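You operate a simulated robot arm through the tools that you are given. There is no shell and no other tool. Be economical: measure what you need, move in short steps, check, and stop when the job is done.

You run a simulated robot arm. Do the job below in one go: nothing can be reset, and whatever is moved stays where it is left.

Task
Seat a new ring on the blue adapter and put it back.
Fine: set the ring size to the letter on the adapter; leave the lever on OPEN. Set down upright: what you pick out.

The check looks at the end state, three seconds after you hand in, the way a careful person would. Anything else that was tipped, shoved, dropped, spilled or broken makes it a failure.

Robot
A 6-joint arm with a two-finger parallel gripper, fixed in place. Base frame: the origin is at the foot of the arm, x ahead of it, y to its left, z up. Lengths are in mm, angles in degrees, forces in N, time in s.
With the tool pointing down near the work surface it reaches from about 260 to 680 mm from the base axis. Its first joint turns from -66.0 to 66.0 degrees. Payload 2.9 kg.
Tool frame: the origin (TCP) lies between the finger pads and is the grasp point; the fingertips stand 30 mm ahead of it; z points along the fingers, y is the line along which they close. The gripper opens to 110 mm. The fingers are 20 mm wide and 10 mm thick; the gripper's body (48 by 112 mm) begins 55 mm behind the TCP.
Orientation is told as [roll, pitch, yaw] about the base's x, y, z axes, in that order, counted from this pose: with the fingers straight down and closing along the base's y, the tool's x points along the base's -x, its y along +y and its z along -z.

Tools
- The arm moves only by the tool step_arm. Its argument "targets" is a list of rows, each an object (a shift or turn left out is 0, a gripper value left out holds the last) with "rot": the turn, a rotation vector about the base's x, y, z in degrees, a list of three; "linear": the shift along the base's x, y, z in mm, a list of three; "claw": the finger opening in mm, from 0 to 110. In form: [{"rot": [wx, wy, wz], "linear": [x, y, z], "claw": claw}, ...]. A call has 1 to 12 rows; each row shifts and turns the commanded pose from where the row before left it. A row lasts 0.2 s, in which the tool goes at most 50 mm and 8.6 degrees; a call with a longer step from one row to the next is refused whole, and so is a gripper value outside its range. A pose out of reach is approached as far as the arm can. The call stops where the force on the tool passes 40 N (or 10 N more than at its start, if that is more) or the arm is blocked; 0.2 s more then pass. The fingers move at their own pace (about 108 mm/s each) and stop on an object; they squeeze with about 25 N. The grip force told is the motor's: it shows also when the fingers shut on nothing. Time passes only in rows, and 0.2 s behind the last, so rows that do not move let the fingers close. The reply holds the time, the measured pose of the TCP, the force on the tool along the base axes, the opening and the grip force, in the units named above and with some noise, with the torque about the TCP (base axes, N m) and any sound that the robot's microphone picked up, and new pictures: "show" is both (left out), scene, wrist or none.
- Cameras (640 x 400 px; columns grow to the right, rows downward): "scene" is fixed at [90.5, 430.3, 1409.3]; the picture's right is [-0.64, -0.77, 0.00], its down [-0.35, 0.30, -0.89] and it looks along [0.68, -0.57, -0.46] (base axes); focal length 357 px, centre (320, 200). "wrist" rides on the gripper at [72, 17, -103] in the tool frame; the picture's right is [-0.23, 0.97, 0.00], its down [-0.76, -0.18, -0.62] and it looks along [-0.61, -0.14, 0.78] (tool axes); focal length 222 px, centre (320, 200).
- locate(camera, pixels): for up to 12 pixels [column, row] of the newest picture of that camera ("zoom" is the newest enlarged one), the place [x, y, z] in the base frame of the surface seen there, good to about 2 mm, but the place of the scene camera against the robot may be out by one fixed shift of up to 18 mm in any direction. The clock stands still meanwhile.
- close_up(camera, box): a new picture of the part [left, top, right, bottom] of that camera's present view, enlarged. The clock stands still meanwhile.
- sign_off(): hands the job in; it is judged then, once.

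Work in short steps. Measure before you move; look again where a grasp or a placing could have gone wrong, and mend it. You have 80 turns and 200 pictures in all, those below and enlarged ones among them. Open the gripper and draw the arm clear of the work before you hand the job in, unless the task says otherwise; then end with one line.

The tools are called after "Call:" by a JSON object that holds its "fn" and its "kwargs". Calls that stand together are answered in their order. step_arm: Moves the arm, as the interface text tells. Its arguments: {"type":"object","properties":{"targets":{"type":"array"},"show":{"type":"string","enum":["both","scene","wrist","none"]}},"required":["targets"]} The other tools are called the same way: locate (camera, pixels) gives the place of the surface under pixels of a picture; close_up (camera, box) takes an enlarged picture of a part of a camera's view; sign_off () hands the job in.

At the start:

```text
t: 0.0
eef_pos: [463.9, 98.4, 1156.8]
tool_rot: [0.1, 0.0, -0.1]
contact_force: [-0.4, 0.9, -0.1]
torque: [-0.01, 0.03, -0.07]
gripper_width: 110.2
finger_force: 0.1
```

scene: 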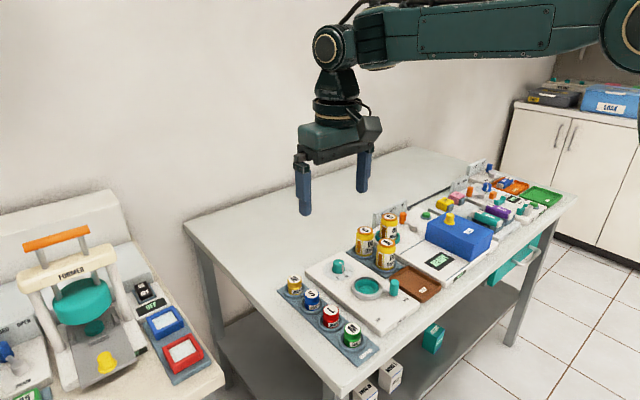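
wrist: 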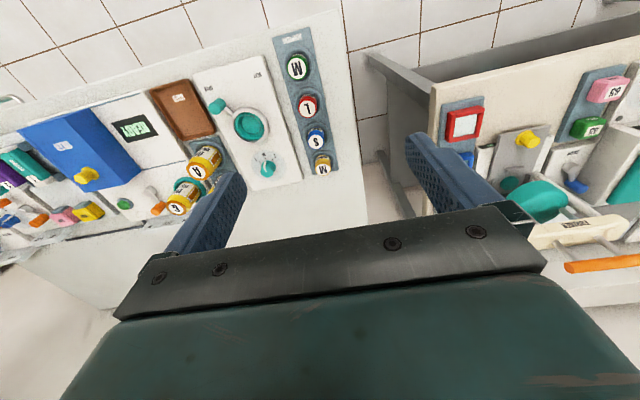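

The scene shows a bench with adapters in a blue-gray rack (around px 290-350, 285-340), a white device with a teal cup and knob, and cans. I take close-ups to read the labels.

Call:
{"fn": "close_up", "kwargs": {"camera": "scene", "box": [270, 200, 450, 370]}}

Call:
{"fn": "close_up", "kwargs": {"camera": "wrist", "box": [150, 20, 350, 200]}}

Call:
{"fn": "close_up", "kwargs": {"camera": "scene", "box": [380, 150, 570, 290]}}

```text
2.35 times, centred on (360, 285) of scene
```

zoom: 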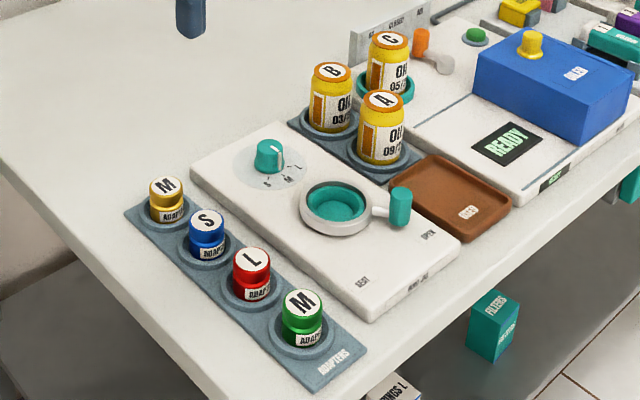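

```text
2.22 times, centred on (250, 110) of wrist
```

zoom: 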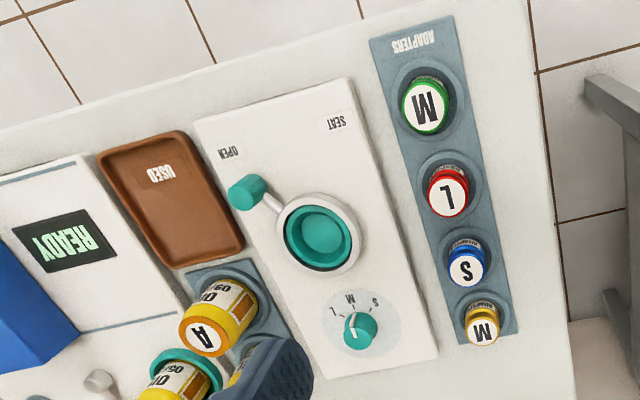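

```text
2.86 times, centred on (475, 220) of scene
```

zoom: 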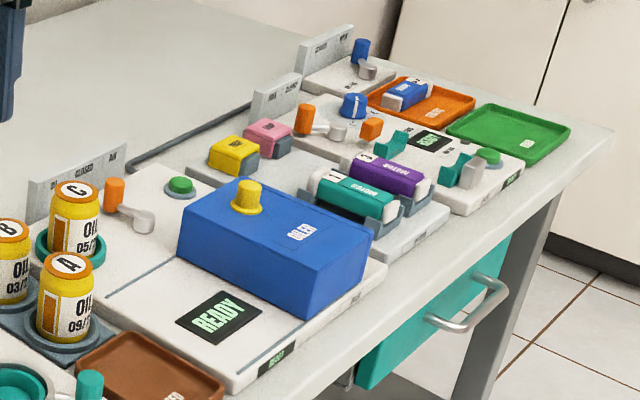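

The blue adapter reads S; the dial (zoom 270,155) has S/M/L and the lever is by OPEN. I measure the key points.

Call:
{"fn": "locate", "kwargs": {"camera": "wrist", "pixels": [[297, 67], [307, 105], [316, 138], [323, 166], [249, 126], [266, 166], [218, 106], [235, 80], [250, 180], [300, 190], [205, 130]]}}

Call:
{"fn": "locate", "kwargs": {"camera": "scene", "pixels": [[312, 296], [338, 266], [368, 284], [394, 286], [293, 281], [355, 335], [331, 314]]}}

Call:
{"fn": "close_up", "kwargs": {"camera": "scene", "box": [310, 240, 410, 310]}}

Call:
{"fn": "close_up", "kwargs": {"camera": "wrist", "box": [200, 50, 340, 190]}}

```text
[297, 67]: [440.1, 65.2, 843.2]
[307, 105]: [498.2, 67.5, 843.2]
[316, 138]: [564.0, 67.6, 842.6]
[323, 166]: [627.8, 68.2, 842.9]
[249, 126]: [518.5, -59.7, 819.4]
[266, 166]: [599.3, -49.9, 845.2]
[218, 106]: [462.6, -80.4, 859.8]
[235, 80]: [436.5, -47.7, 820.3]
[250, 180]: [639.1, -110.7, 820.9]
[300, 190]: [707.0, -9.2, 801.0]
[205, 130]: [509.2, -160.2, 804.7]
```

```text
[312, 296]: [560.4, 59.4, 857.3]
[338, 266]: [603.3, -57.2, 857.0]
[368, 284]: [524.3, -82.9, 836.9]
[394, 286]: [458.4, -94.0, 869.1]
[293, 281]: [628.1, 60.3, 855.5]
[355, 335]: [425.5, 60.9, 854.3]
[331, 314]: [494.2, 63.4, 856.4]
```

```text
5.71 times, centred on (360, 275) of scene
```

zoom: 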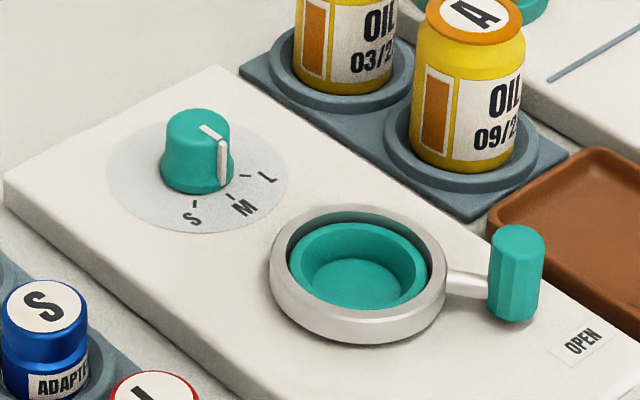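

```text
2.86 times, centred on (270, 120) of wrist
```

zoom: 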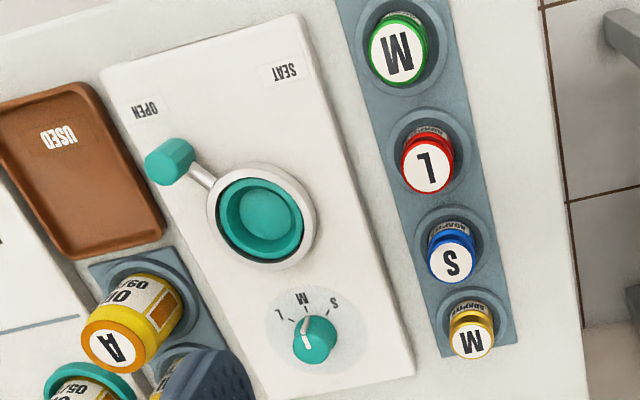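

The dial pointer is near M/L and must go to S. I move the wrist camera over the machine for a better look.

Call:
{"fn": "step_arm", "kwargs": {"targets": [{"linear": [-16, -24, -36]}, {"linear": [-16, -24, -36]}, {"linear": [-16, -24, -36]}, {"linear": [-16, -24, -36]}, {"linear": [0, 0, 0]}], "show": "wrist"}}

Call:
{"fn": "close_up", "kwargs": {"camera": "wrist", "box": [220, 0, 460, 180]}}

Call:
{"fn": "close_up", "kwargs": {"camera": "scene", "box": [300, 280, 420, 400]}}

```text
t: 1.2
eef_pos: [398.6, 0.9, 1012.2]
tool_rot: [-0.1, 0.0, 0.0]
contact_force: [0.2, -0.4, 0.2]
torque: [-0.01, 0.0, 0.01]
gripper_width: 110.0
finger_force: 0.1
```

wrist: 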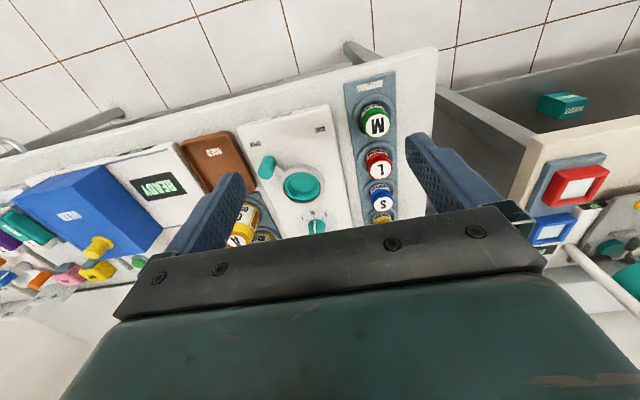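

```text
2.22 times, centred on (340, 90) of wrist
```

zoom: 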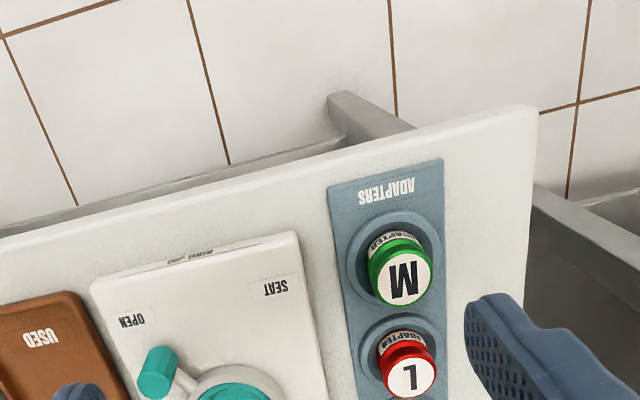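

```text
3.33 times, centred on (360, 340) of scene
```

zoom: 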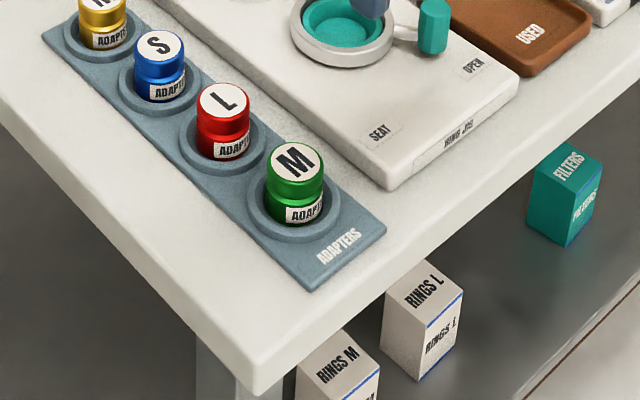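

The machine is "RING JIG" with OPEN and SEAT lever marks. I move further forward so the dial is seen nearly from above.

Call:
{"fn": "step_arm", "kwargs": {"targets": [{"linear": [40, -9, -8]}, {"linear": [40, -9, -8]}, {"linear": [40, -9, -8]}, {"linear": [40, -9, -8]}, {"linear": [40, -9, -8]}, {"linear": [20, -6, -8]}, {"linear": [0, 0, 0]}], "show": "wrist"}}

Call:
{"fn": "close_up", "kwargs": {"camera": "wrist", "box": [220, 20, 380, 140]}}

```text
t: 2.8
eef_pos: [620.5, -49.0, 965.0]
tool_rot: [0.0, 0.0, 0.0]
contact_force: [0.2, -0.2, -0.9]
torque: [0.01, 0.03, -0.01]
gripper_width: 110.0
finger_force: 0.0
```

wrist: 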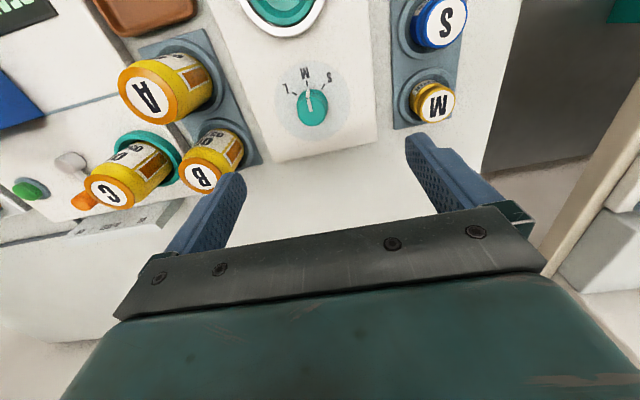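

```text
3.33 times, centred on (300, 80) of wrist
```

zoom: 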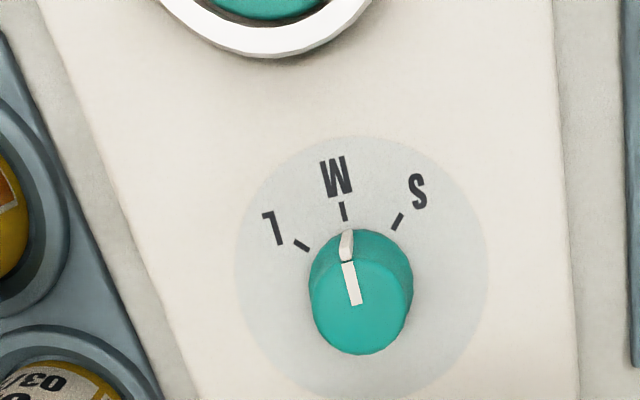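

Pointer is at M. I measure the dial ticks, base disc edges and knob.

Call:
{"fn": "locate", "kwargs": {"camera": "zoom", "pixels": [[300, 245], [344, 211], [397, 222], [357, 300], [347, 232], [350, 265], [237, 270], [487, 260], [350, 137], [360, 342], [312, 290], [410, 290]]}}

Call:
{"fn": "locate", "kwargs": {"camera": "wrist", "pixels": [[447, 18], [413, 35], [440, 43], [439, 104], [200, 178], [147, 97], [220, 145], [285, 5], [427, 95], [450, 112]]}}

```text
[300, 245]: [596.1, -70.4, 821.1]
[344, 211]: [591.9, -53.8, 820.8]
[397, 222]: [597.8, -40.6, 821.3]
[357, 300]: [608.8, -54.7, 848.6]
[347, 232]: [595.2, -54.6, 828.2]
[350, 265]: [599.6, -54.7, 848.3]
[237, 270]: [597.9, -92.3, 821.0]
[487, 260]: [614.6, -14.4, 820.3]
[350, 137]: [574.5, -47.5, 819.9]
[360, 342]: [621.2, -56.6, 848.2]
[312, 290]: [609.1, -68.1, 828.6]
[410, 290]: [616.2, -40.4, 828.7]
```

```text
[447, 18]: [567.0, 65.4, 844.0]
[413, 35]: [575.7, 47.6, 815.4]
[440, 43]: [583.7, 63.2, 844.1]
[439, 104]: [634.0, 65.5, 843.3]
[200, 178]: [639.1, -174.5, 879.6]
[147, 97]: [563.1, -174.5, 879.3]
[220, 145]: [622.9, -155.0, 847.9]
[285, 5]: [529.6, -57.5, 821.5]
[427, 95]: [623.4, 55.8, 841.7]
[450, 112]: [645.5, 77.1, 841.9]
```

Dial centre is about (613,-54.5), top z 848, ticks at about ±43° from M. I narrow the fingers to 54 mm and descend around the knob.

Call:
{"fn": "step_arm", "kwargs": {"targets": [{"linear": [-7.5, -5.5, -15], "claw": 54}, {"linear": [0, 0, -20]}, {"linear": [0, 0, -20]}, {"linear": [0, 0, -20]}, {"linear": [0, 0, 0]}]}}

Call:
{"fn": "step_arm", "kwargs": {"targets": [{"linear": [0, 0, -16]}, {"linear": [0, 0, -16]}, {"linear": [0, 0, 0]}]}}

```text
t: 4.0
eef_pos: [612.9, -53.2, 889.2]
tool_rot: [0.0, 0.0, 0.0]
contact_force: [0.8, -0.4, -0.1]
torque: [-0.02, 0.02, -0.02]
gripper_width: 53.8
finger_force: 0.2
```

scene: 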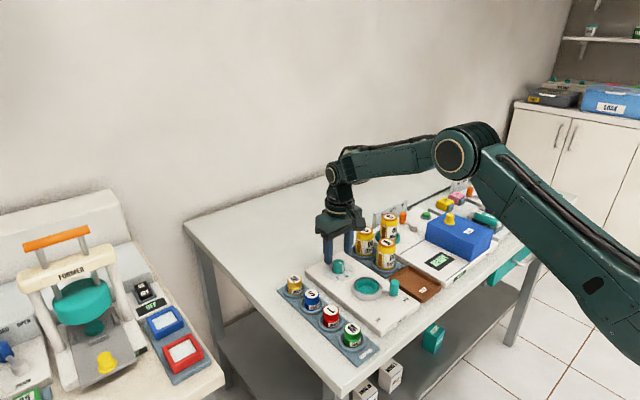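
wrist: 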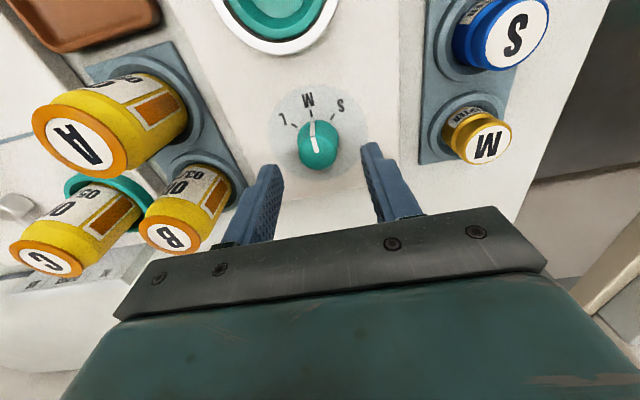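

```text
t: 4.8
eef_pos: [613.8, -54.1, 857.6]
tool_rot: [-0.1, 0.0, 0.0]
contact_force: [0.6, 0.2, -0.8]
torque: [-0.02, -0.01, 0.01]
gripper_width: 54.2
finger_force: 0.1
```

scene: 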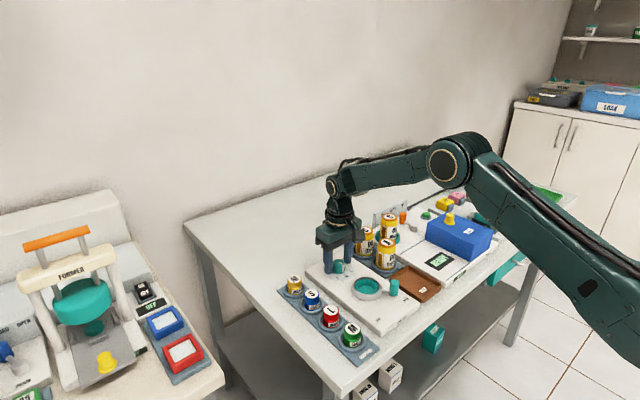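
wrist: 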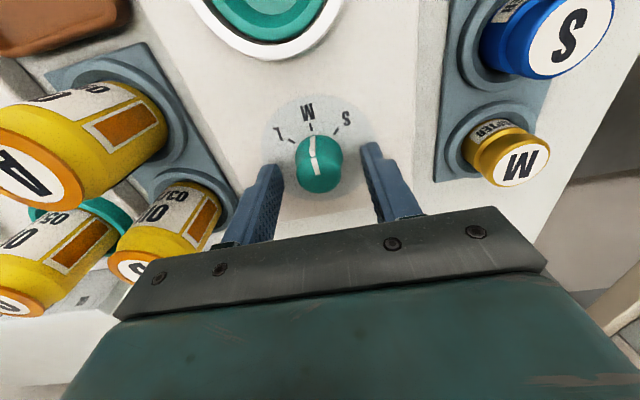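

The fingers straddle the knob (wrist 320,165). I close and check grip.

Call:
{"fn": "step_arm", "kwargs": {"targets": [{"claw": 10}, {}, {}]}}

```text
t: 5.6
eef_pos: [613.6, -55.5, 857.8]
tool_rot: [-0.1, 0.0, -0.1]
contact_force: [0.7, -4.6, -1.2]
torque: [0.37, -0.08, 0.0]
gripper_width: 28.5
finger_force: 45.2
```

scene: 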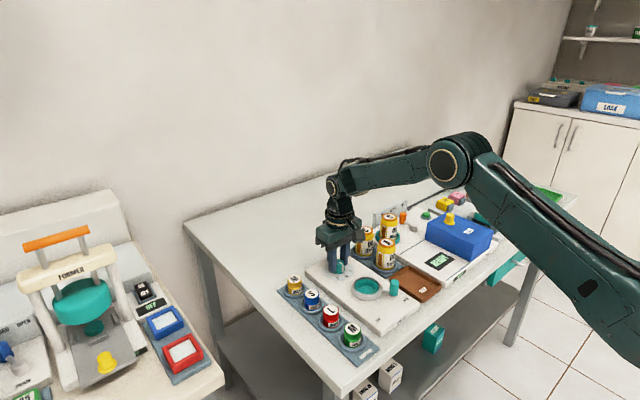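
wrist: 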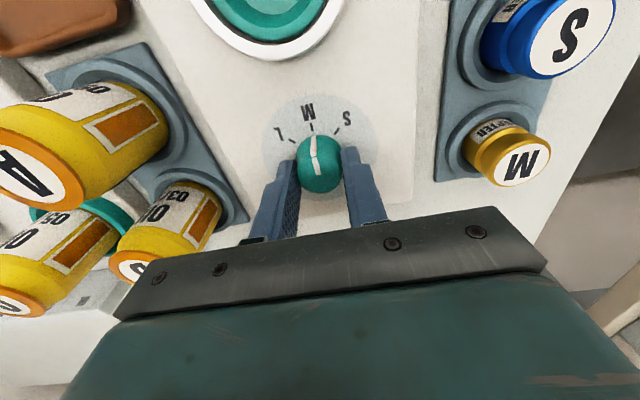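

Gripped (28.5 mm). I turn the knob -42° about z towards S.

Call:
{"fn": "step_arm", "kwargs": {"targets": [{"rot": [0, 0, -7]}, {"rot": [0, 0, -7]}, {"rot": [0, 0, -7]}, {"rot": [0, 0, -7]}, {"rot": [0, 0, -7]}, {"rot": [0, 0, -7]}, {}]}}

Call:
{"fn": "close_up", "kwargs": {"camera": "wrist", "box": [250, 70, 390, 210]}}

```text
t: 7.2
eef_pos: [614.0, -54.8, 857.4]
tool_rot: [0.0, -0.2, -42.2]
contact_force: [10.6, -20.7, 1.0]
torque: [-1.07, -0.27, -0.02]
gripper_width: 28.4
finger_force: 45.1
```

scene: 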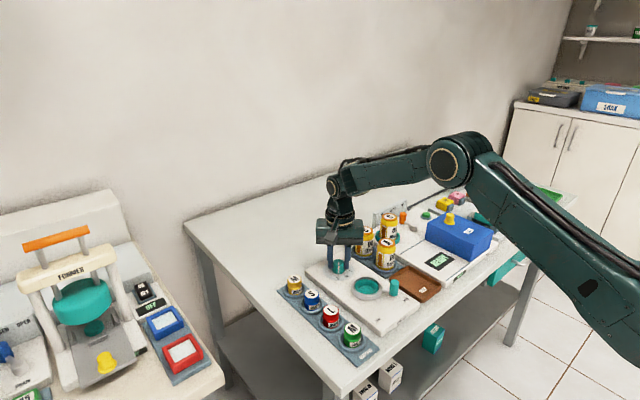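
wrist: 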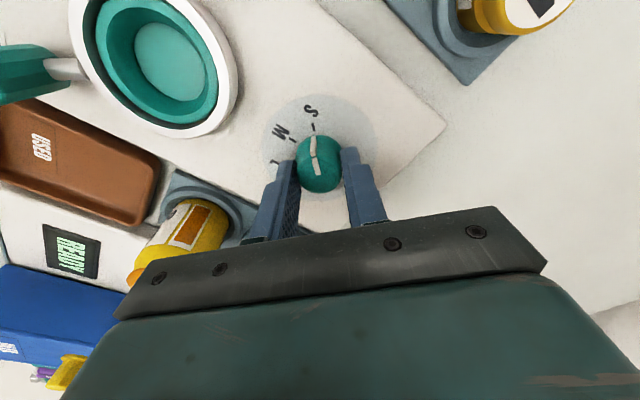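

```text
2.86 times, centred on (320, 140) of wrist
```

zoom: 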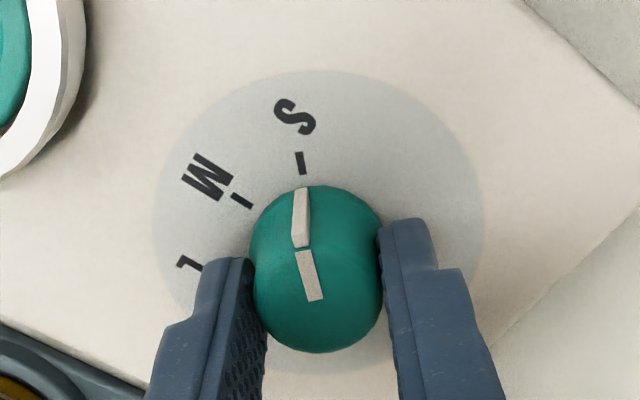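

The pointer lines up with the S tick (zoom 300,165). I release, lift and turn back.

Call:
{"fn": "step_arm", "kwargs": {"targets": [{"claw": 54}, {}, {"linear": [0, 0, 20]}, {"linear": [0, 0, 30]}, {"linear": [0, 0, 30], "rot": [0, 0, 7]}, {"linear": [0, 0, 0], "rot": [0, 0, 7]}, {"rot": [0, 0, 7]}, {"rot": [0, 0, 7]}, {"rot": [0, 0, 7]}, {"rot": [0, 0, 7]}, {}], "show": "wrist"}}

Call:
{"fn": "close_up", "kwargs": {"camera": "wrist", "box": [220, 20, 380, 140]}}

```text
t: 9.6
eef_pos: [613.5, -53.7, 936.3]
tool_rot: [0.0, -0.1, 0.1]
contact_force: [-0.4, -0.2, 0.3]
torque: [0.01, -0.02, 0.02]
gripper_width: 54.2
finger_force: 0.1
```

wrist: 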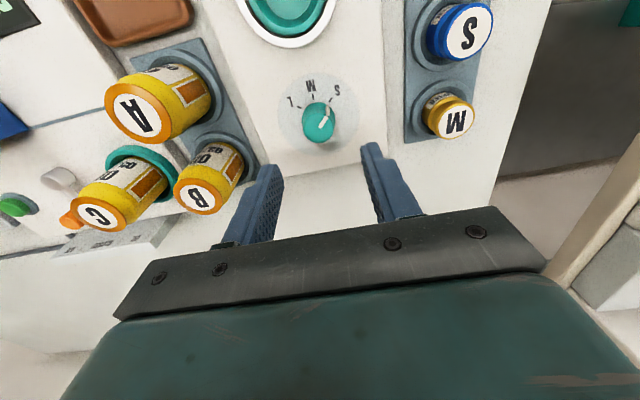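

```text
3.33 times, centred on (300, 80) of wrist
```

zoom: 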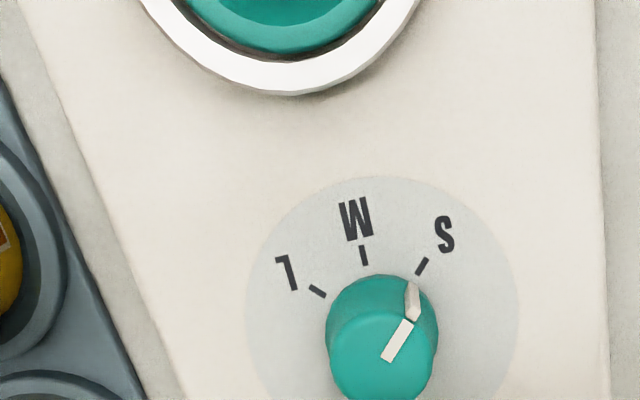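

The pointer looks at S; I verify angles and measure the blue adapter and cup with locate.

Call:
{"fn": "locate", "kwargs": {"camera": "zoom", "pixels": [[412, 287], [421, 266], [405, 325], [387, 355], [363, 255], [317, 291]]}}

Call:
{"fn": "locate", "kwargs": {"camera": "wrist", "pixels": [[467, 8], [444, 34], [489, 27], [468, 58], [465, 32], [436, 60], [420, 25], [280, 38], [285, 20], [448, 50]]}}

Call:
{"fn": "close_up", "kwargs": {"camera": "wrist", "box": [390, 0, 510, 90]}}

```text
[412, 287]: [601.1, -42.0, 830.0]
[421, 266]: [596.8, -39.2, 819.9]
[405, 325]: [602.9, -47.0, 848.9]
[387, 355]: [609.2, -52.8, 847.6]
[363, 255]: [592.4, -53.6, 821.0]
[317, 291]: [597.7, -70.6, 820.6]
```

```text
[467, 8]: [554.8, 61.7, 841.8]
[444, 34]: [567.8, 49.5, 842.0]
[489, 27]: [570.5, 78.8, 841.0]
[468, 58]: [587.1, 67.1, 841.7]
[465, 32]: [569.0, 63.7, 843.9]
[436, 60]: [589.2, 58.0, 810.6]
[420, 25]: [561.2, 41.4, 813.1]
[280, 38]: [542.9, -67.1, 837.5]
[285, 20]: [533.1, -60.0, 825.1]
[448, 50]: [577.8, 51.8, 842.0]
```

```text
4.44 times, centred on (450, 45) of wrist
```

zoom: 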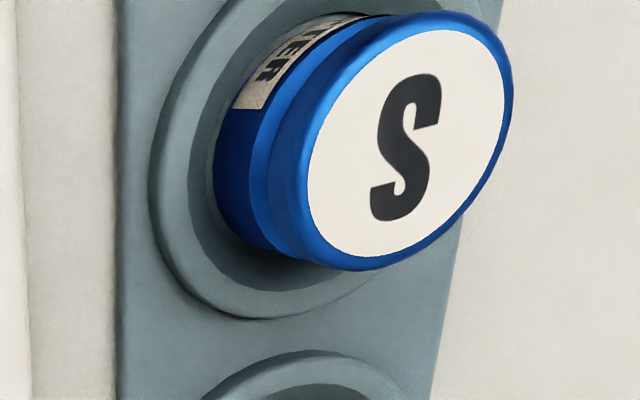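

Dial is set to S (pointer 43-46°, tick 43°). Now I look at the jig cup from above.

Call:
{"fn": "step_arm", "kwargs": {"targets": [{"linear": [-40, 0, 5]}, {"linear": [-40, 0, 5]}, {}], "show": "wrist"}}

Call:
{"fn": "close_up", "kwargs": {"camera": "wrist", "box": [190, 10, 370, 130]}}

```text
t: 10.4
eef_pos: [531.5, -52.9, 946.3]
tool_rot: [0.0, 0.0, 0.0]
contact_force: [0.4, -0.7, 0.1]
torque: [0.02, 0.0, -0.01]
gripper_width: 54.4
finger_force: 0.1
```

wrist: 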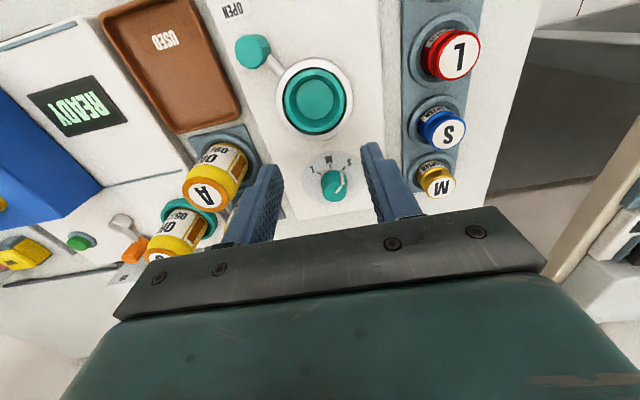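

```text
3.33 times, centred on (280, 70) of wrist
```

zoom: 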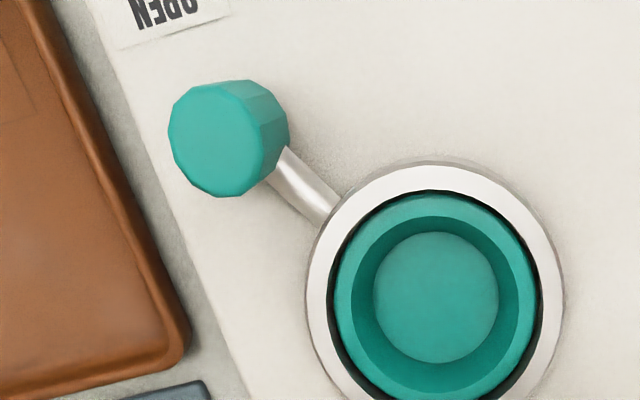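

Clear view of the cup: rim ring, teal cup and floor. I measure them plus the lever knob.

Call:
{"fn": "locate", "kwargs": {"camera": "zoom", "pixels": [[437, 297], [437, 236], [378, 295], [496, 297], [437, 352], [435, 204], [345, 300], [522, 300], [435, 180], [320, 300], [548, 300], [215, 138]]}}

Call:
{"fn": "locate", "kwargs": {"camera": "zoom", "pixels": [[176, 140], [254, 140], [220, 85], [220, 192], [275, 150], [310, 195], [437, 395], [380, 240], [500, 360], [365, 300], [508, 300], [437, 370]]}}

Call:
{"fn": "locate", "kwargs": {"camera": "wrist", "pixels": [[450, 134], [433, 125], [466, 130], [449, 147], [449, 113], [422, 130], [430, 140], [411, 130], [232, 12], [420, 148]]}}

```text
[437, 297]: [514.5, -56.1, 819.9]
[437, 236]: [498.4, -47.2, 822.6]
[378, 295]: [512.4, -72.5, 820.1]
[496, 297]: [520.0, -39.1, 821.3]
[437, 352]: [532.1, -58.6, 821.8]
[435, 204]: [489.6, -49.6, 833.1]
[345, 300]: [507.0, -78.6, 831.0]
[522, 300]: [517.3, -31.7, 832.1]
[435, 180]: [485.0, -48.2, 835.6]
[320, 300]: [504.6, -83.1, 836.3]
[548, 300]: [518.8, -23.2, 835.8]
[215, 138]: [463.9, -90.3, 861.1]
```

```text
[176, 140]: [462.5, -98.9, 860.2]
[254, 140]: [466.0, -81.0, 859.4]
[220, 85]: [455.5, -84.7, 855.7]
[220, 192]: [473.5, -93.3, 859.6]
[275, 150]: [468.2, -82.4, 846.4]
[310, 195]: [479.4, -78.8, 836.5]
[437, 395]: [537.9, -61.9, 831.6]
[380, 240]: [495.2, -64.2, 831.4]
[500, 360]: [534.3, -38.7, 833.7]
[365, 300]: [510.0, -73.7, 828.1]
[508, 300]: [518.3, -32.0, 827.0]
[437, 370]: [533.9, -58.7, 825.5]
```

```text
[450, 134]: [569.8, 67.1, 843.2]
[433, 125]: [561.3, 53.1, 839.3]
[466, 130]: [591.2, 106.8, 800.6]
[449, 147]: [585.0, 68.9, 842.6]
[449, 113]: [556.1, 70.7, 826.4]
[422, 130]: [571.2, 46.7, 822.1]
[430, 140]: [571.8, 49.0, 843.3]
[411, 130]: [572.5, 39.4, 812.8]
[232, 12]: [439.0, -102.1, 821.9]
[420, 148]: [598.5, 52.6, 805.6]
```

Cup centre ≈(515,-55), floor z 820, rim z 836; lever knob ≈(465,-89). Blue adapter centre ≈(570.5,64.5), top z 843.5. I move above the adapter and check.

Call:
{"fn": "step_arm", "kwargs": {"targets": [{"linear": [13, 39, 0]}, {"linear": [13, 39, 0]}, {"linear": [13, 39.5, 0]}, {"linear": [0, 0, -30]}, {"linear": [0, 0, -26]}, {}], "show": "wrist"}}

Call:
{"fn": "close_up", "kwargs": {"camera": "wrist", "box": [230, 80, 410, 215]}}

```text
t: 11.8
eef_pos: [572.4, 62.0, 892.0]
tool_rot: [0.0, -0.1, 0.0]
contact_force: [0.2, -0.4, -0.1]
torque: [0.0, 0.0, 0.0]
gripper_width: 54.0
finger_force: 0.1
```

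wrist: 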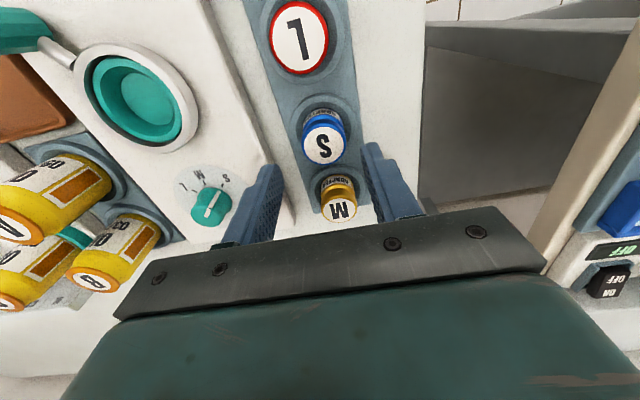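

```text
2.96 times, centred on (320, 148) of wrist
```

zoom: 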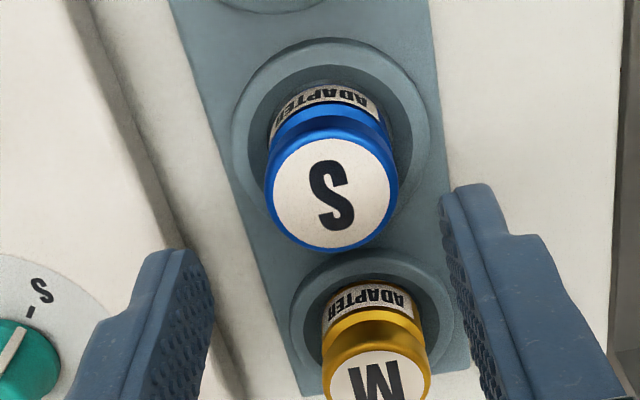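

Call:
{"fn": "locate", "kwargs": {"camera": "zoom", "pixels": [[334, 192], [271, 200], [396, 180], [335, 247], [330, 140], [325, 97], [320, 115], [240, 150], [425, 140], [330, 50], [350, 250], [310, 260]]}}

```text
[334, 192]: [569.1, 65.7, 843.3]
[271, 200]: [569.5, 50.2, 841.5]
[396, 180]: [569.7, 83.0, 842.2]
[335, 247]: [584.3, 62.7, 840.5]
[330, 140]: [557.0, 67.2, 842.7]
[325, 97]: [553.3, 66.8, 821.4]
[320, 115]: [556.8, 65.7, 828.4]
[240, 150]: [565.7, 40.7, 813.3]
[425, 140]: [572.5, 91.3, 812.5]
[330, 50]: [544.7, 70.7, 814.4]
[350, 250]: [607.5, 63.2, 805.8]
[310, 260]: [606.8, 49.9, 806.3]
```

Adapter centre refined to (569.5,66), neck near z 828. I descend with fingertips to about z 828 and close.

Call:
{"fn": "step_arm", "kwargs": {"targets": [{"linear": [-2.5, 3.5, -4]}, {"linear": [0, 0, -15]}, {"linear": [0, 0, -15.5]}, {}], "show": "wrist"}}

Call:
{"fn": "step_arm", "kwargs": {"targets": [{"claw": 15}, {}, {}], "show": "both"}}

```text
t: 12.8
eef_pos: [570.2, 65.2, 856.1]
tool_rot: [0.1, 0.0, 0.0]
contact_force: [-0.5, -0.5, 0.6]
torque: [-0.02, -0.05, 0.0]
gripper_width: 54.0
finger_force: 0.1
```

wrist: 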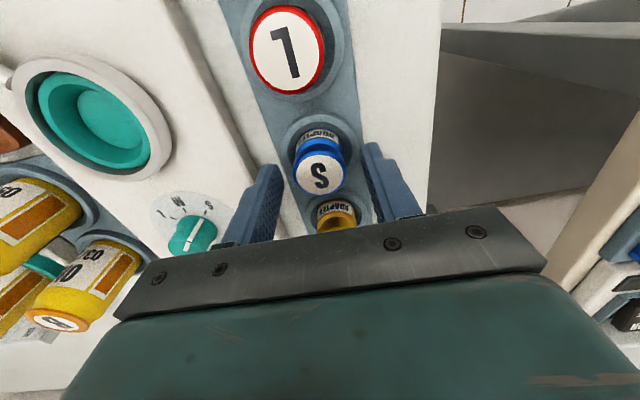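

```text
t: 13.6
eef_pos: [570.0, 65.9, 856.8]
tool_rot: [0.0, 0.0, -0.1]
contact_force: [-0.4, 0.6, 0.6]
torque: [0.0, -0.01, 0.02]
gripper_width: 32.8
finger_force: 24.4
```

scene: 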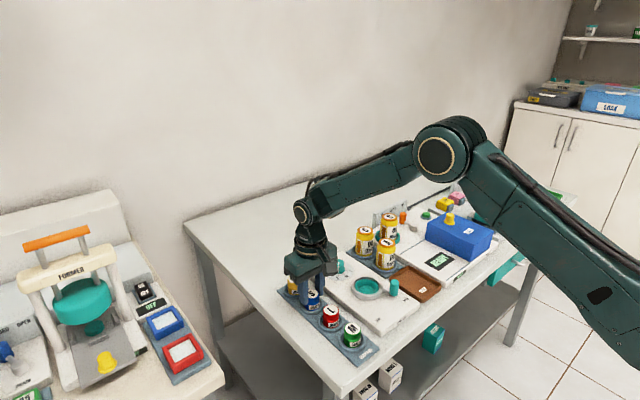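
wrist: 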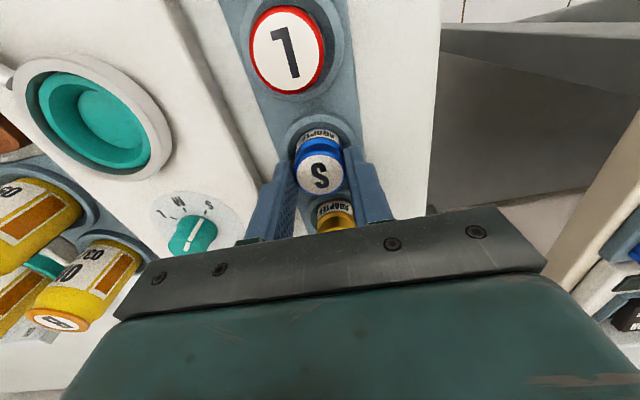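

The adapter is held at 32.8 mm width. I lift it straight up.

Call:
{"fn": "step_arm", "kwargs": {"targets": [{"linear": [0, 0, 12]}, {"linear": [0, 0, 25]}, {"linear": [0, 0, 30]}, {}], "show": "wrist"}}

Call:
{"fn": "close_up", "kwargs": {"camera": "scene", "box": [260, 220, 400, 330]}}

Call:
{"fn": "close_up", "kwargs": {"camera": "wrist", "box": [240, 60, 400, 220]}}

```text
t: 14.6
eef_pos: [569.9, 66.1, 926.2]
tool_rot: [0.0, 0.0, 0.1]
contact_force: [0.0, 0.2, 0.2]
torque: [-0.01, 0.01, 0.03]
gripper_width: 14.9
finger_force: 0.1
```

wrist: 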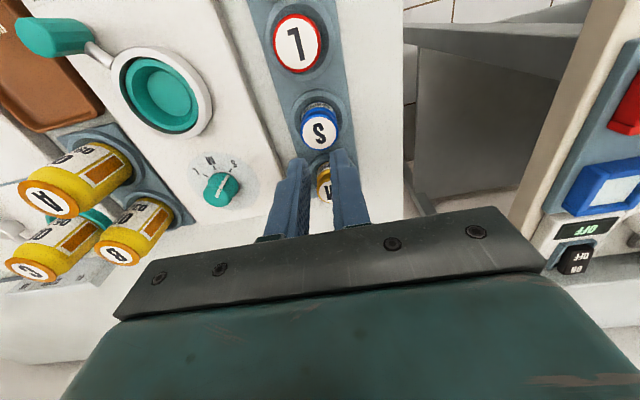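

```text
3.64 times, centred on (330, 275) of scene
```

zoom: 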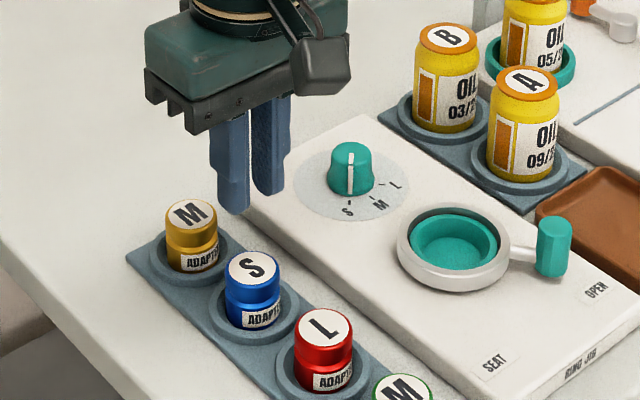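

```text
2.50 times, centred on (320, 140) of wrist
```

zoom: 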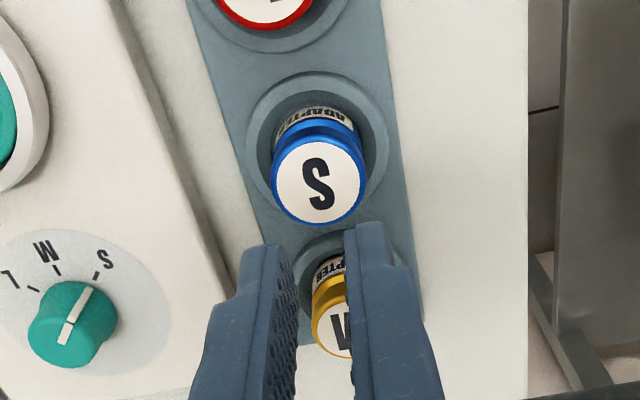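

The adapter slipped out and stayed in its socket (zoom 318,180). I check its placement and profile before regripping lower.

Call:
{"fn": "locate", "kwargs": {"camera": "zoom", "pixels": [[318, 182], [274, 185], [362, 175], [318, 222], [316, 142], [313, 110], [312, 122], [315, 134], [275, 155], [285, 125], [310, 80], [270, 165]]}}

Call:
{"fn": "close_up", "kwargs": {"camera": "scene", "box": [298, 280, 358, 320]}}

```text
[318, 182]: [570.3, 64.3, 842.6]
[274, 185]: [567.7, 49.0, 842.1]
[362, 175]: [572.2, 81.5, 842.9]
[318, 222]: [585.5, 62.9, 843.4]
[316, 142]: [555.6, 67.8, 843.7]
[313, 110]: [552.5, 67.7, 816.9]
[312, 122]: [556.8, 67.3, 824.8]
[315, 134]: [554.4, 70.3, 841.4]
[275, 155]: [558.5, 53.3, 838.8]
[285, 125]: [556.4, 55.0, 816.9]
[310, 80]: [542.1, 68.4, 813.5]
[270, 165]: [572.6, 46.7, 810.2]
```

```text
10.00 times, centred on (328, 300) of scene
```

zoom: 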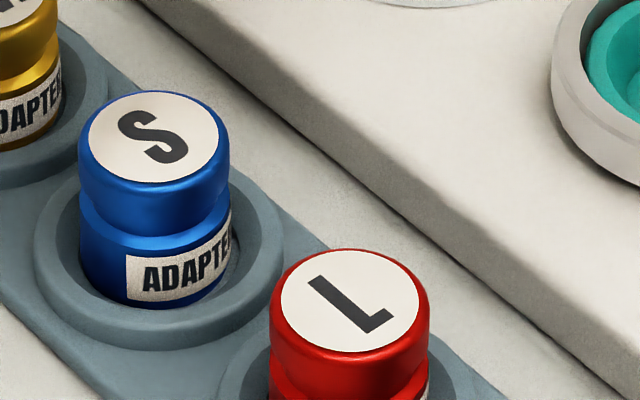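

The adapter is still upright at about (570,65.7). My tips sat on the sloped neck; I regrip lower, tips at about z 819 on the body (rim top is 813.5).

Call:
{"fn": "step_arm", "kwargs": {"targets": [{"claw": 52}, {"linear": [0, 0, -30]}, {"linear": [0, 0, -30]}, {"linear": [0, 0, -17]}, {}, {"claw": 10}, {}, {}], "show": "wrist"}}

Call:
{"fn": "step_arm", "kwargs": {"targets": [{"linear": [0, 0, 3]}, {"linear": [0, 0, 5]}, {}], "show": "wrist"}}

```text
t: 16.4
eef_pos: [569.2, 63.8, 847.5]
tool_rot: [0.0, 0.0, 0.0]
contact_force: [-0.7, -1.0, -0.4]
torque: [0.01, 0.05, 0.0]
gripper_width: 32.8
finger_force: 25.1
```

wrist: 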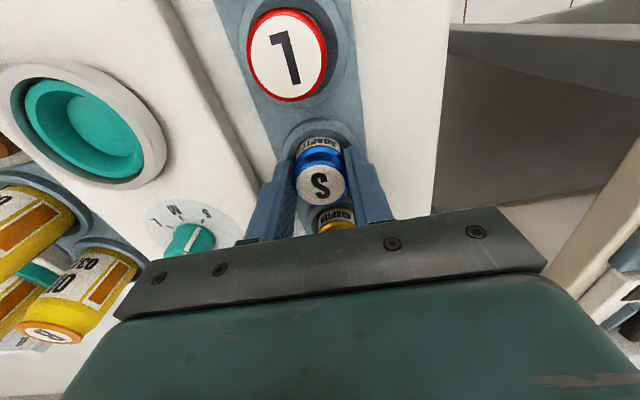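

```text
t: 17.2
eef_pos: [568.9, 64.6, 853.8]
tool_rot: [0.0, 0.0, 0.0]
contact_force: [0.6, 0.0, 0.3]
torque: [0.0, 0.0, -0.02]
gripper_width: 32.7
finger_force: 24.6
```

wrist: 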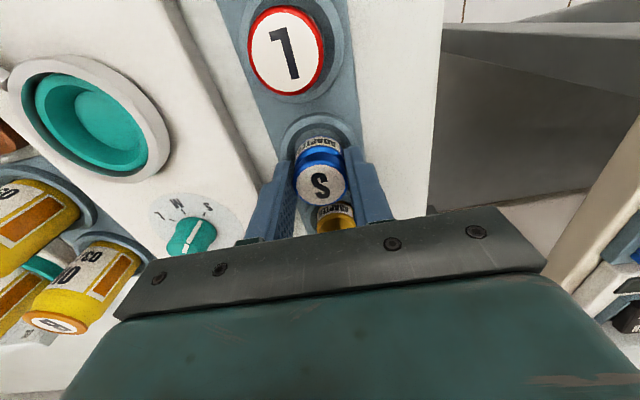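

The adapter stays fixed in the hand's view while the rack recedes, so it is rising. I keep lifting.

Call:
{"fn": "step_arm", "kwargs": {"targets": [{"linear": [0, 0, 10]}, {"linear": [0, 0, 15]}, {"linear": [0, 0, 20]}, {"linear": [0, 0, 20]}, {}], "show": "wrist"}}

Call:
{"fn": "close_up", "kwargs": {"camera": "scene", "box": [280, 220, 380, 300]}}

Call:
{"fn": "close_up", "kwargs": {"camera": "wrist", "box": [240, 100, 400, 220]}}

```text
t: 18.4
eef_pos: [570.7, 66.4, 920.0]
tool_rot: [0.0, -0.1, 0.0]
contact_force: [-0.9, -0.8, -0.6]
torque: [-0.02, 0.01, 0.0]
gripper_width: 32.4
finger_force: 25.0
```

wrist: 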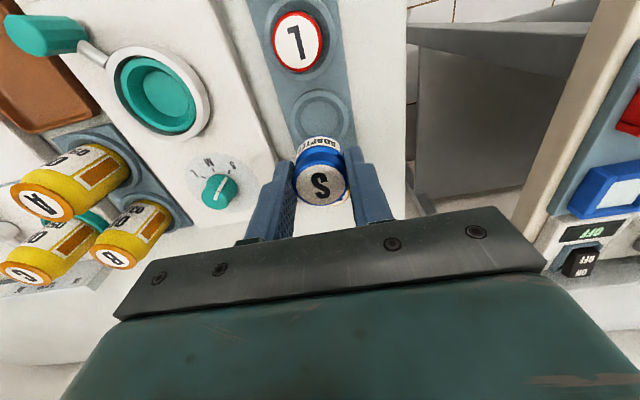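

```text
5.00 times, centred on (330, 260) of scene
```

zoom: 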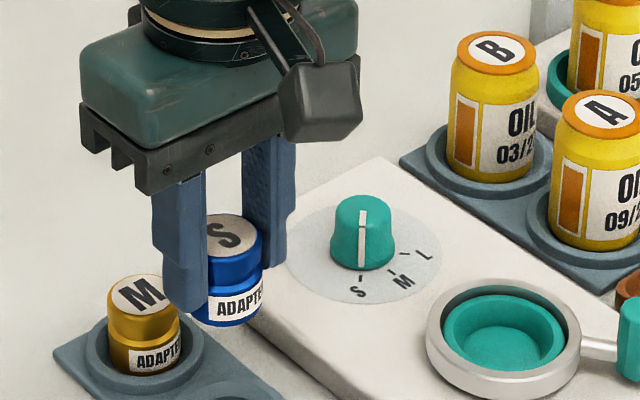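

```text
3.33 times, centred on (320, 160) of wrist
```

zoom: 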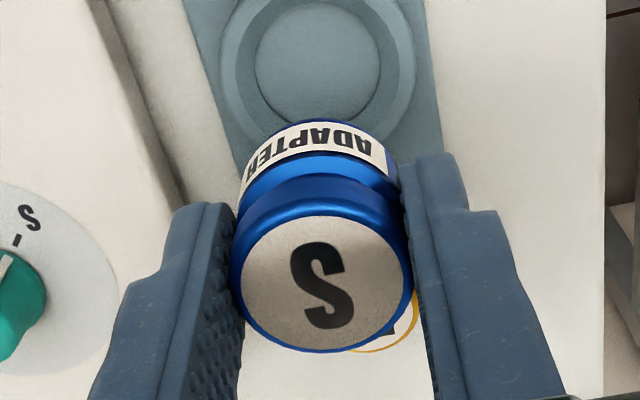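

Held upright. I measure the adapter's place in the hand and the empty socket floor.

Call:
{"fn": "locate", "kwargs": {"camera": "zoom", "pixels": [[322, 275], [322, 345], [318, 215], [315, 125], [316, 180], [318, 60], [258, 60], [380, 60], [318, 10], [318, 112], [240, 55], [400, 55]]}}

Call:
{"fn": "locate", "kwargs": {"camera": "wrist", "pixels": [[158, 100], [150, 60], [120, 75], [205, 100], [165, 130], [150, 48]]}}

```text
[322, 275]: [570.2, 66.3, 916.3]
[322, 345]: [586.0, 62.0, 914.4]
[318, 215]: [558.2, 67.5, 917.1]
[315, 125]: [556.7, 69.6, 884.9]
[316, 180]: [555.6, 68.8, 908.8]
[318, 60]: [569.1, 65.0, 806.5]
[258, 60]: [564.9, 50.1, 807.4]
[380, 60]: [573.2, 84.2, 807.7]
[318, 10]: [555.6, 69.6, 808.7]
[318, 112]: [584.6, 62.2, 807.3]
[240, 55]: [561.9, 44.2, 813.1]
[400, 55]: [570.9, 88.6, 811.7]
```

```text
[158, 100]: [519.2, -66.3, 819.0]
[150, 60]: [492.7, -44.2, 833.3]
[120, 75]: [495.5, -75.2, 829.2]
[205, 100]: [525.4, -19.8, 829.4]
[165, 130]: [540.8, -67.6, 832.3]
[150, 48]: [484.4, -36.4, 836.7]
```

Adapter height is ~36.5 mm; with this grip the tips would meet the jig's rim (z 836). I set it back in its socket, and regrip 6 mm higher while testing that the grip holds.

Call:
{"fn": "step_arm", "kwargs": {"targets": [{"linear": [0, 0, -25]}, {"linear": [0, 0, -25]}, {"linear": [0, 0, -12]}, {"linear": [0, 0, -6]}, {"linear": [0, 0, -4]}, {}], "show": "wrist"}}

```text
t: 19.8
eef_pos: [570.9, 65.8, 849.5]
tool_rot: [0.0, -0.2, -0.1]
contact_force: [-6.5, -4.2, 22.6]
torque: [0.04, -0.08, -0.05]
gripper_width: 32.5
finger_force: 24.6
```

wrist: 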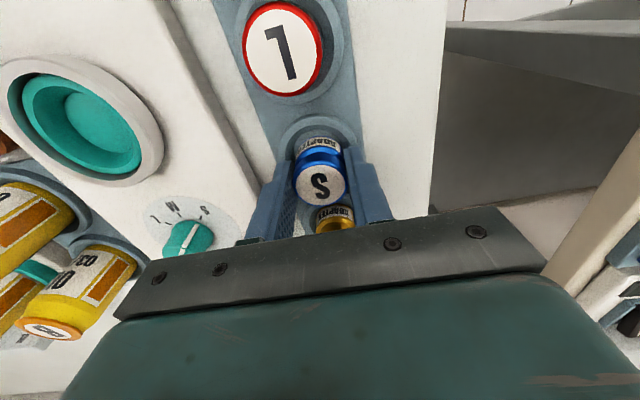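

Seated again (22 N upward contact). Release, rise 5 mm, close, lift slightly and check.

Call:
{"fn": "step_arm", "kwargs": {"targets": [{"claw": 50}, {}, {"linear": [0, 0, 5]}, {}, {"claw": 10}, {}, {}], "show": "wrist"}}

Call:
{"fn": "step_arm", "kwargs": {"targets": [{"linear": [0, 0, 3]}, {"linear": [0, 0, 5]}, {"linear": [0, 0, 7]}, {}], "show": "wrist"}}

```text
t: 21.4
eef_pos: [569.9, 67.4, 852.3]
tool_rot: [-0.1, 0.0, 0.0]
contact_force: [0.2, -0.8, -0.4]
torque: [-0.04, -0.02, -0.02]
gripper_width: 32.1
finger_force: 24.9
```

wrist: 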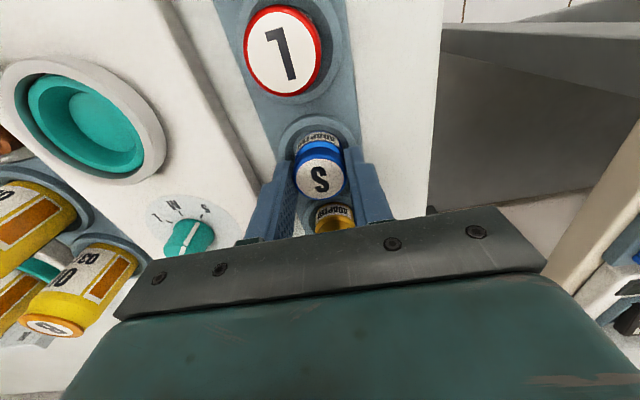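

```text
t: 22.4
eef_pos: [569.3, 66.0, 866.5]
tool_rot: [0.0, -0.1, 0.0]
contact_force: [0.1, 0.2, -0.3]
torque: [-0.02, 0.0, -0.01]
gripper_width: 32.6
finger_force: 25.6
```

wrist: 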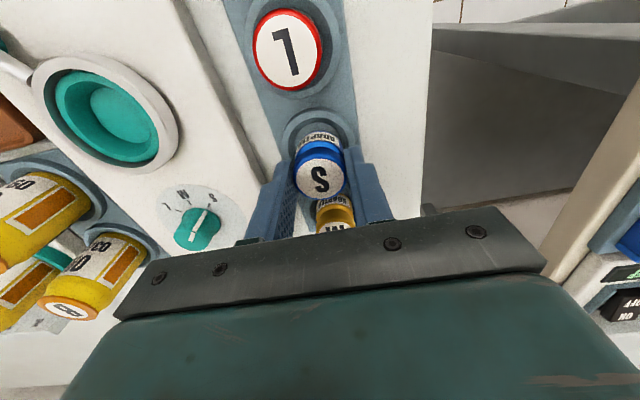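

The grip holds. I lift further and carry it above the jig cup.

Call:
{"fn": "step_arm", "kwargs": {"targets": [{"linear": [0, 0, 15]}, {"linear": [0, 0, 20]}, {"linear": [0, 0, 15]}, {"linear": [-13.5, -30, 0]}, {"linear": [-13.5, -30, 0]}, {"linear": [-13.5, -30, 0]}, {"linear": [-14, -31, 0]}, {}], "show": "wrist"}}

Call:
{"fn": "close_up", "kwargs": {"camera": "wrist", "box": [220, 60, 420, 210]}}

Call:
{"fn": "close_up", "kwargs": {"camera": "scene", "box": [310, 220, 430, 310]}}

```text
t: 24.2
eef_pos: [515.9, -52.5, 919.2]
tool_rot: [0.1, 0.0, 0.0]
contact_force: [-0.2, -0.5, -0.8]
torque: [0.0, -0.03, 0.02]
gripper_width: 32.4
finger_force: 24.9
```

wrist: 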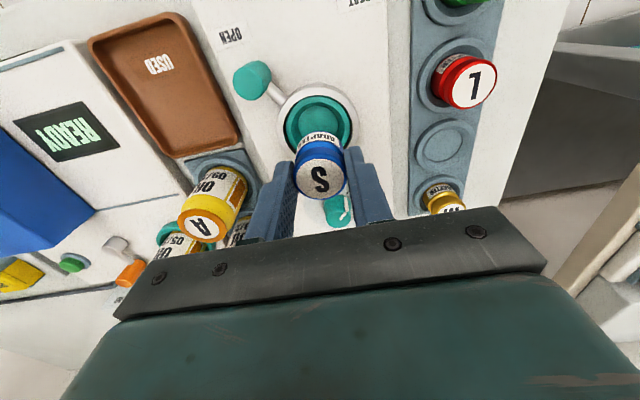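

```text
2.67 times, centred on (320, 135) of wrist
```

zoom: 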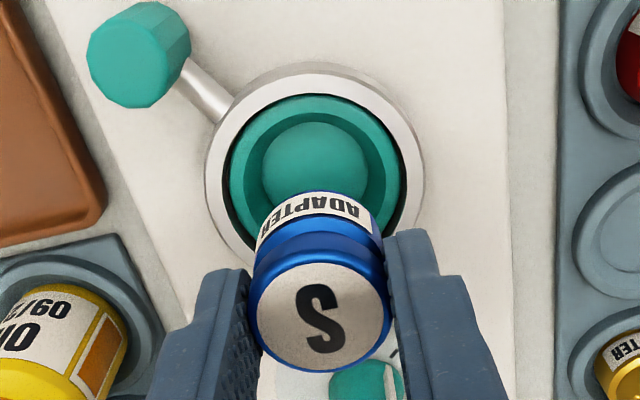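

```text
4.44 times, centred on (370, 265) of scene
```

zoom: 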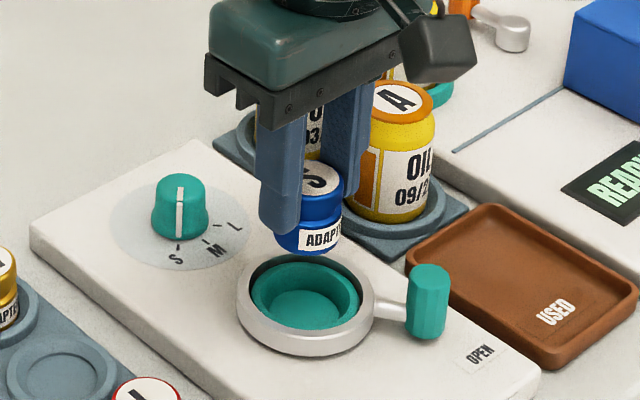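

I measure the adapter versus the cup from this view.

Call:
{"fn": "locate", "kwargs": {"camera": "wrist", "pixels": [[321.7, 179], [298, 179], [345, 176], [318, 120], [280, 123], [356, 123], [317, 87], [300, 115], [336, 115], [317, 107], [322, 140], [286, 97]]}}

```text
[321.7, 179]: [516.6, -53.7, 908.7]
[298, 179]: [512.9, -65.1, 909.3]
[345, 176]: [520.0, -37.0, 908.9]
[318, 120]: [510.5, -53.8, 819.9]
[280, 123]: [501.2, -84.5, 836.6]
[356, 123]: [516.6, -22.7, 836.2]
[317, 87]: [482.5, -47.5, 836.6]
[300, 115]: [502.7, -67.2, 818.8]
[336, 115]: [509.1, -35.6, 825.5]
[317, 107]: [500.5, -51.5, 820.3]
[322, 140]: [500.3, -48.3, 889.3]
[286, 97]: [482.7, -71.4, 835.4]
```

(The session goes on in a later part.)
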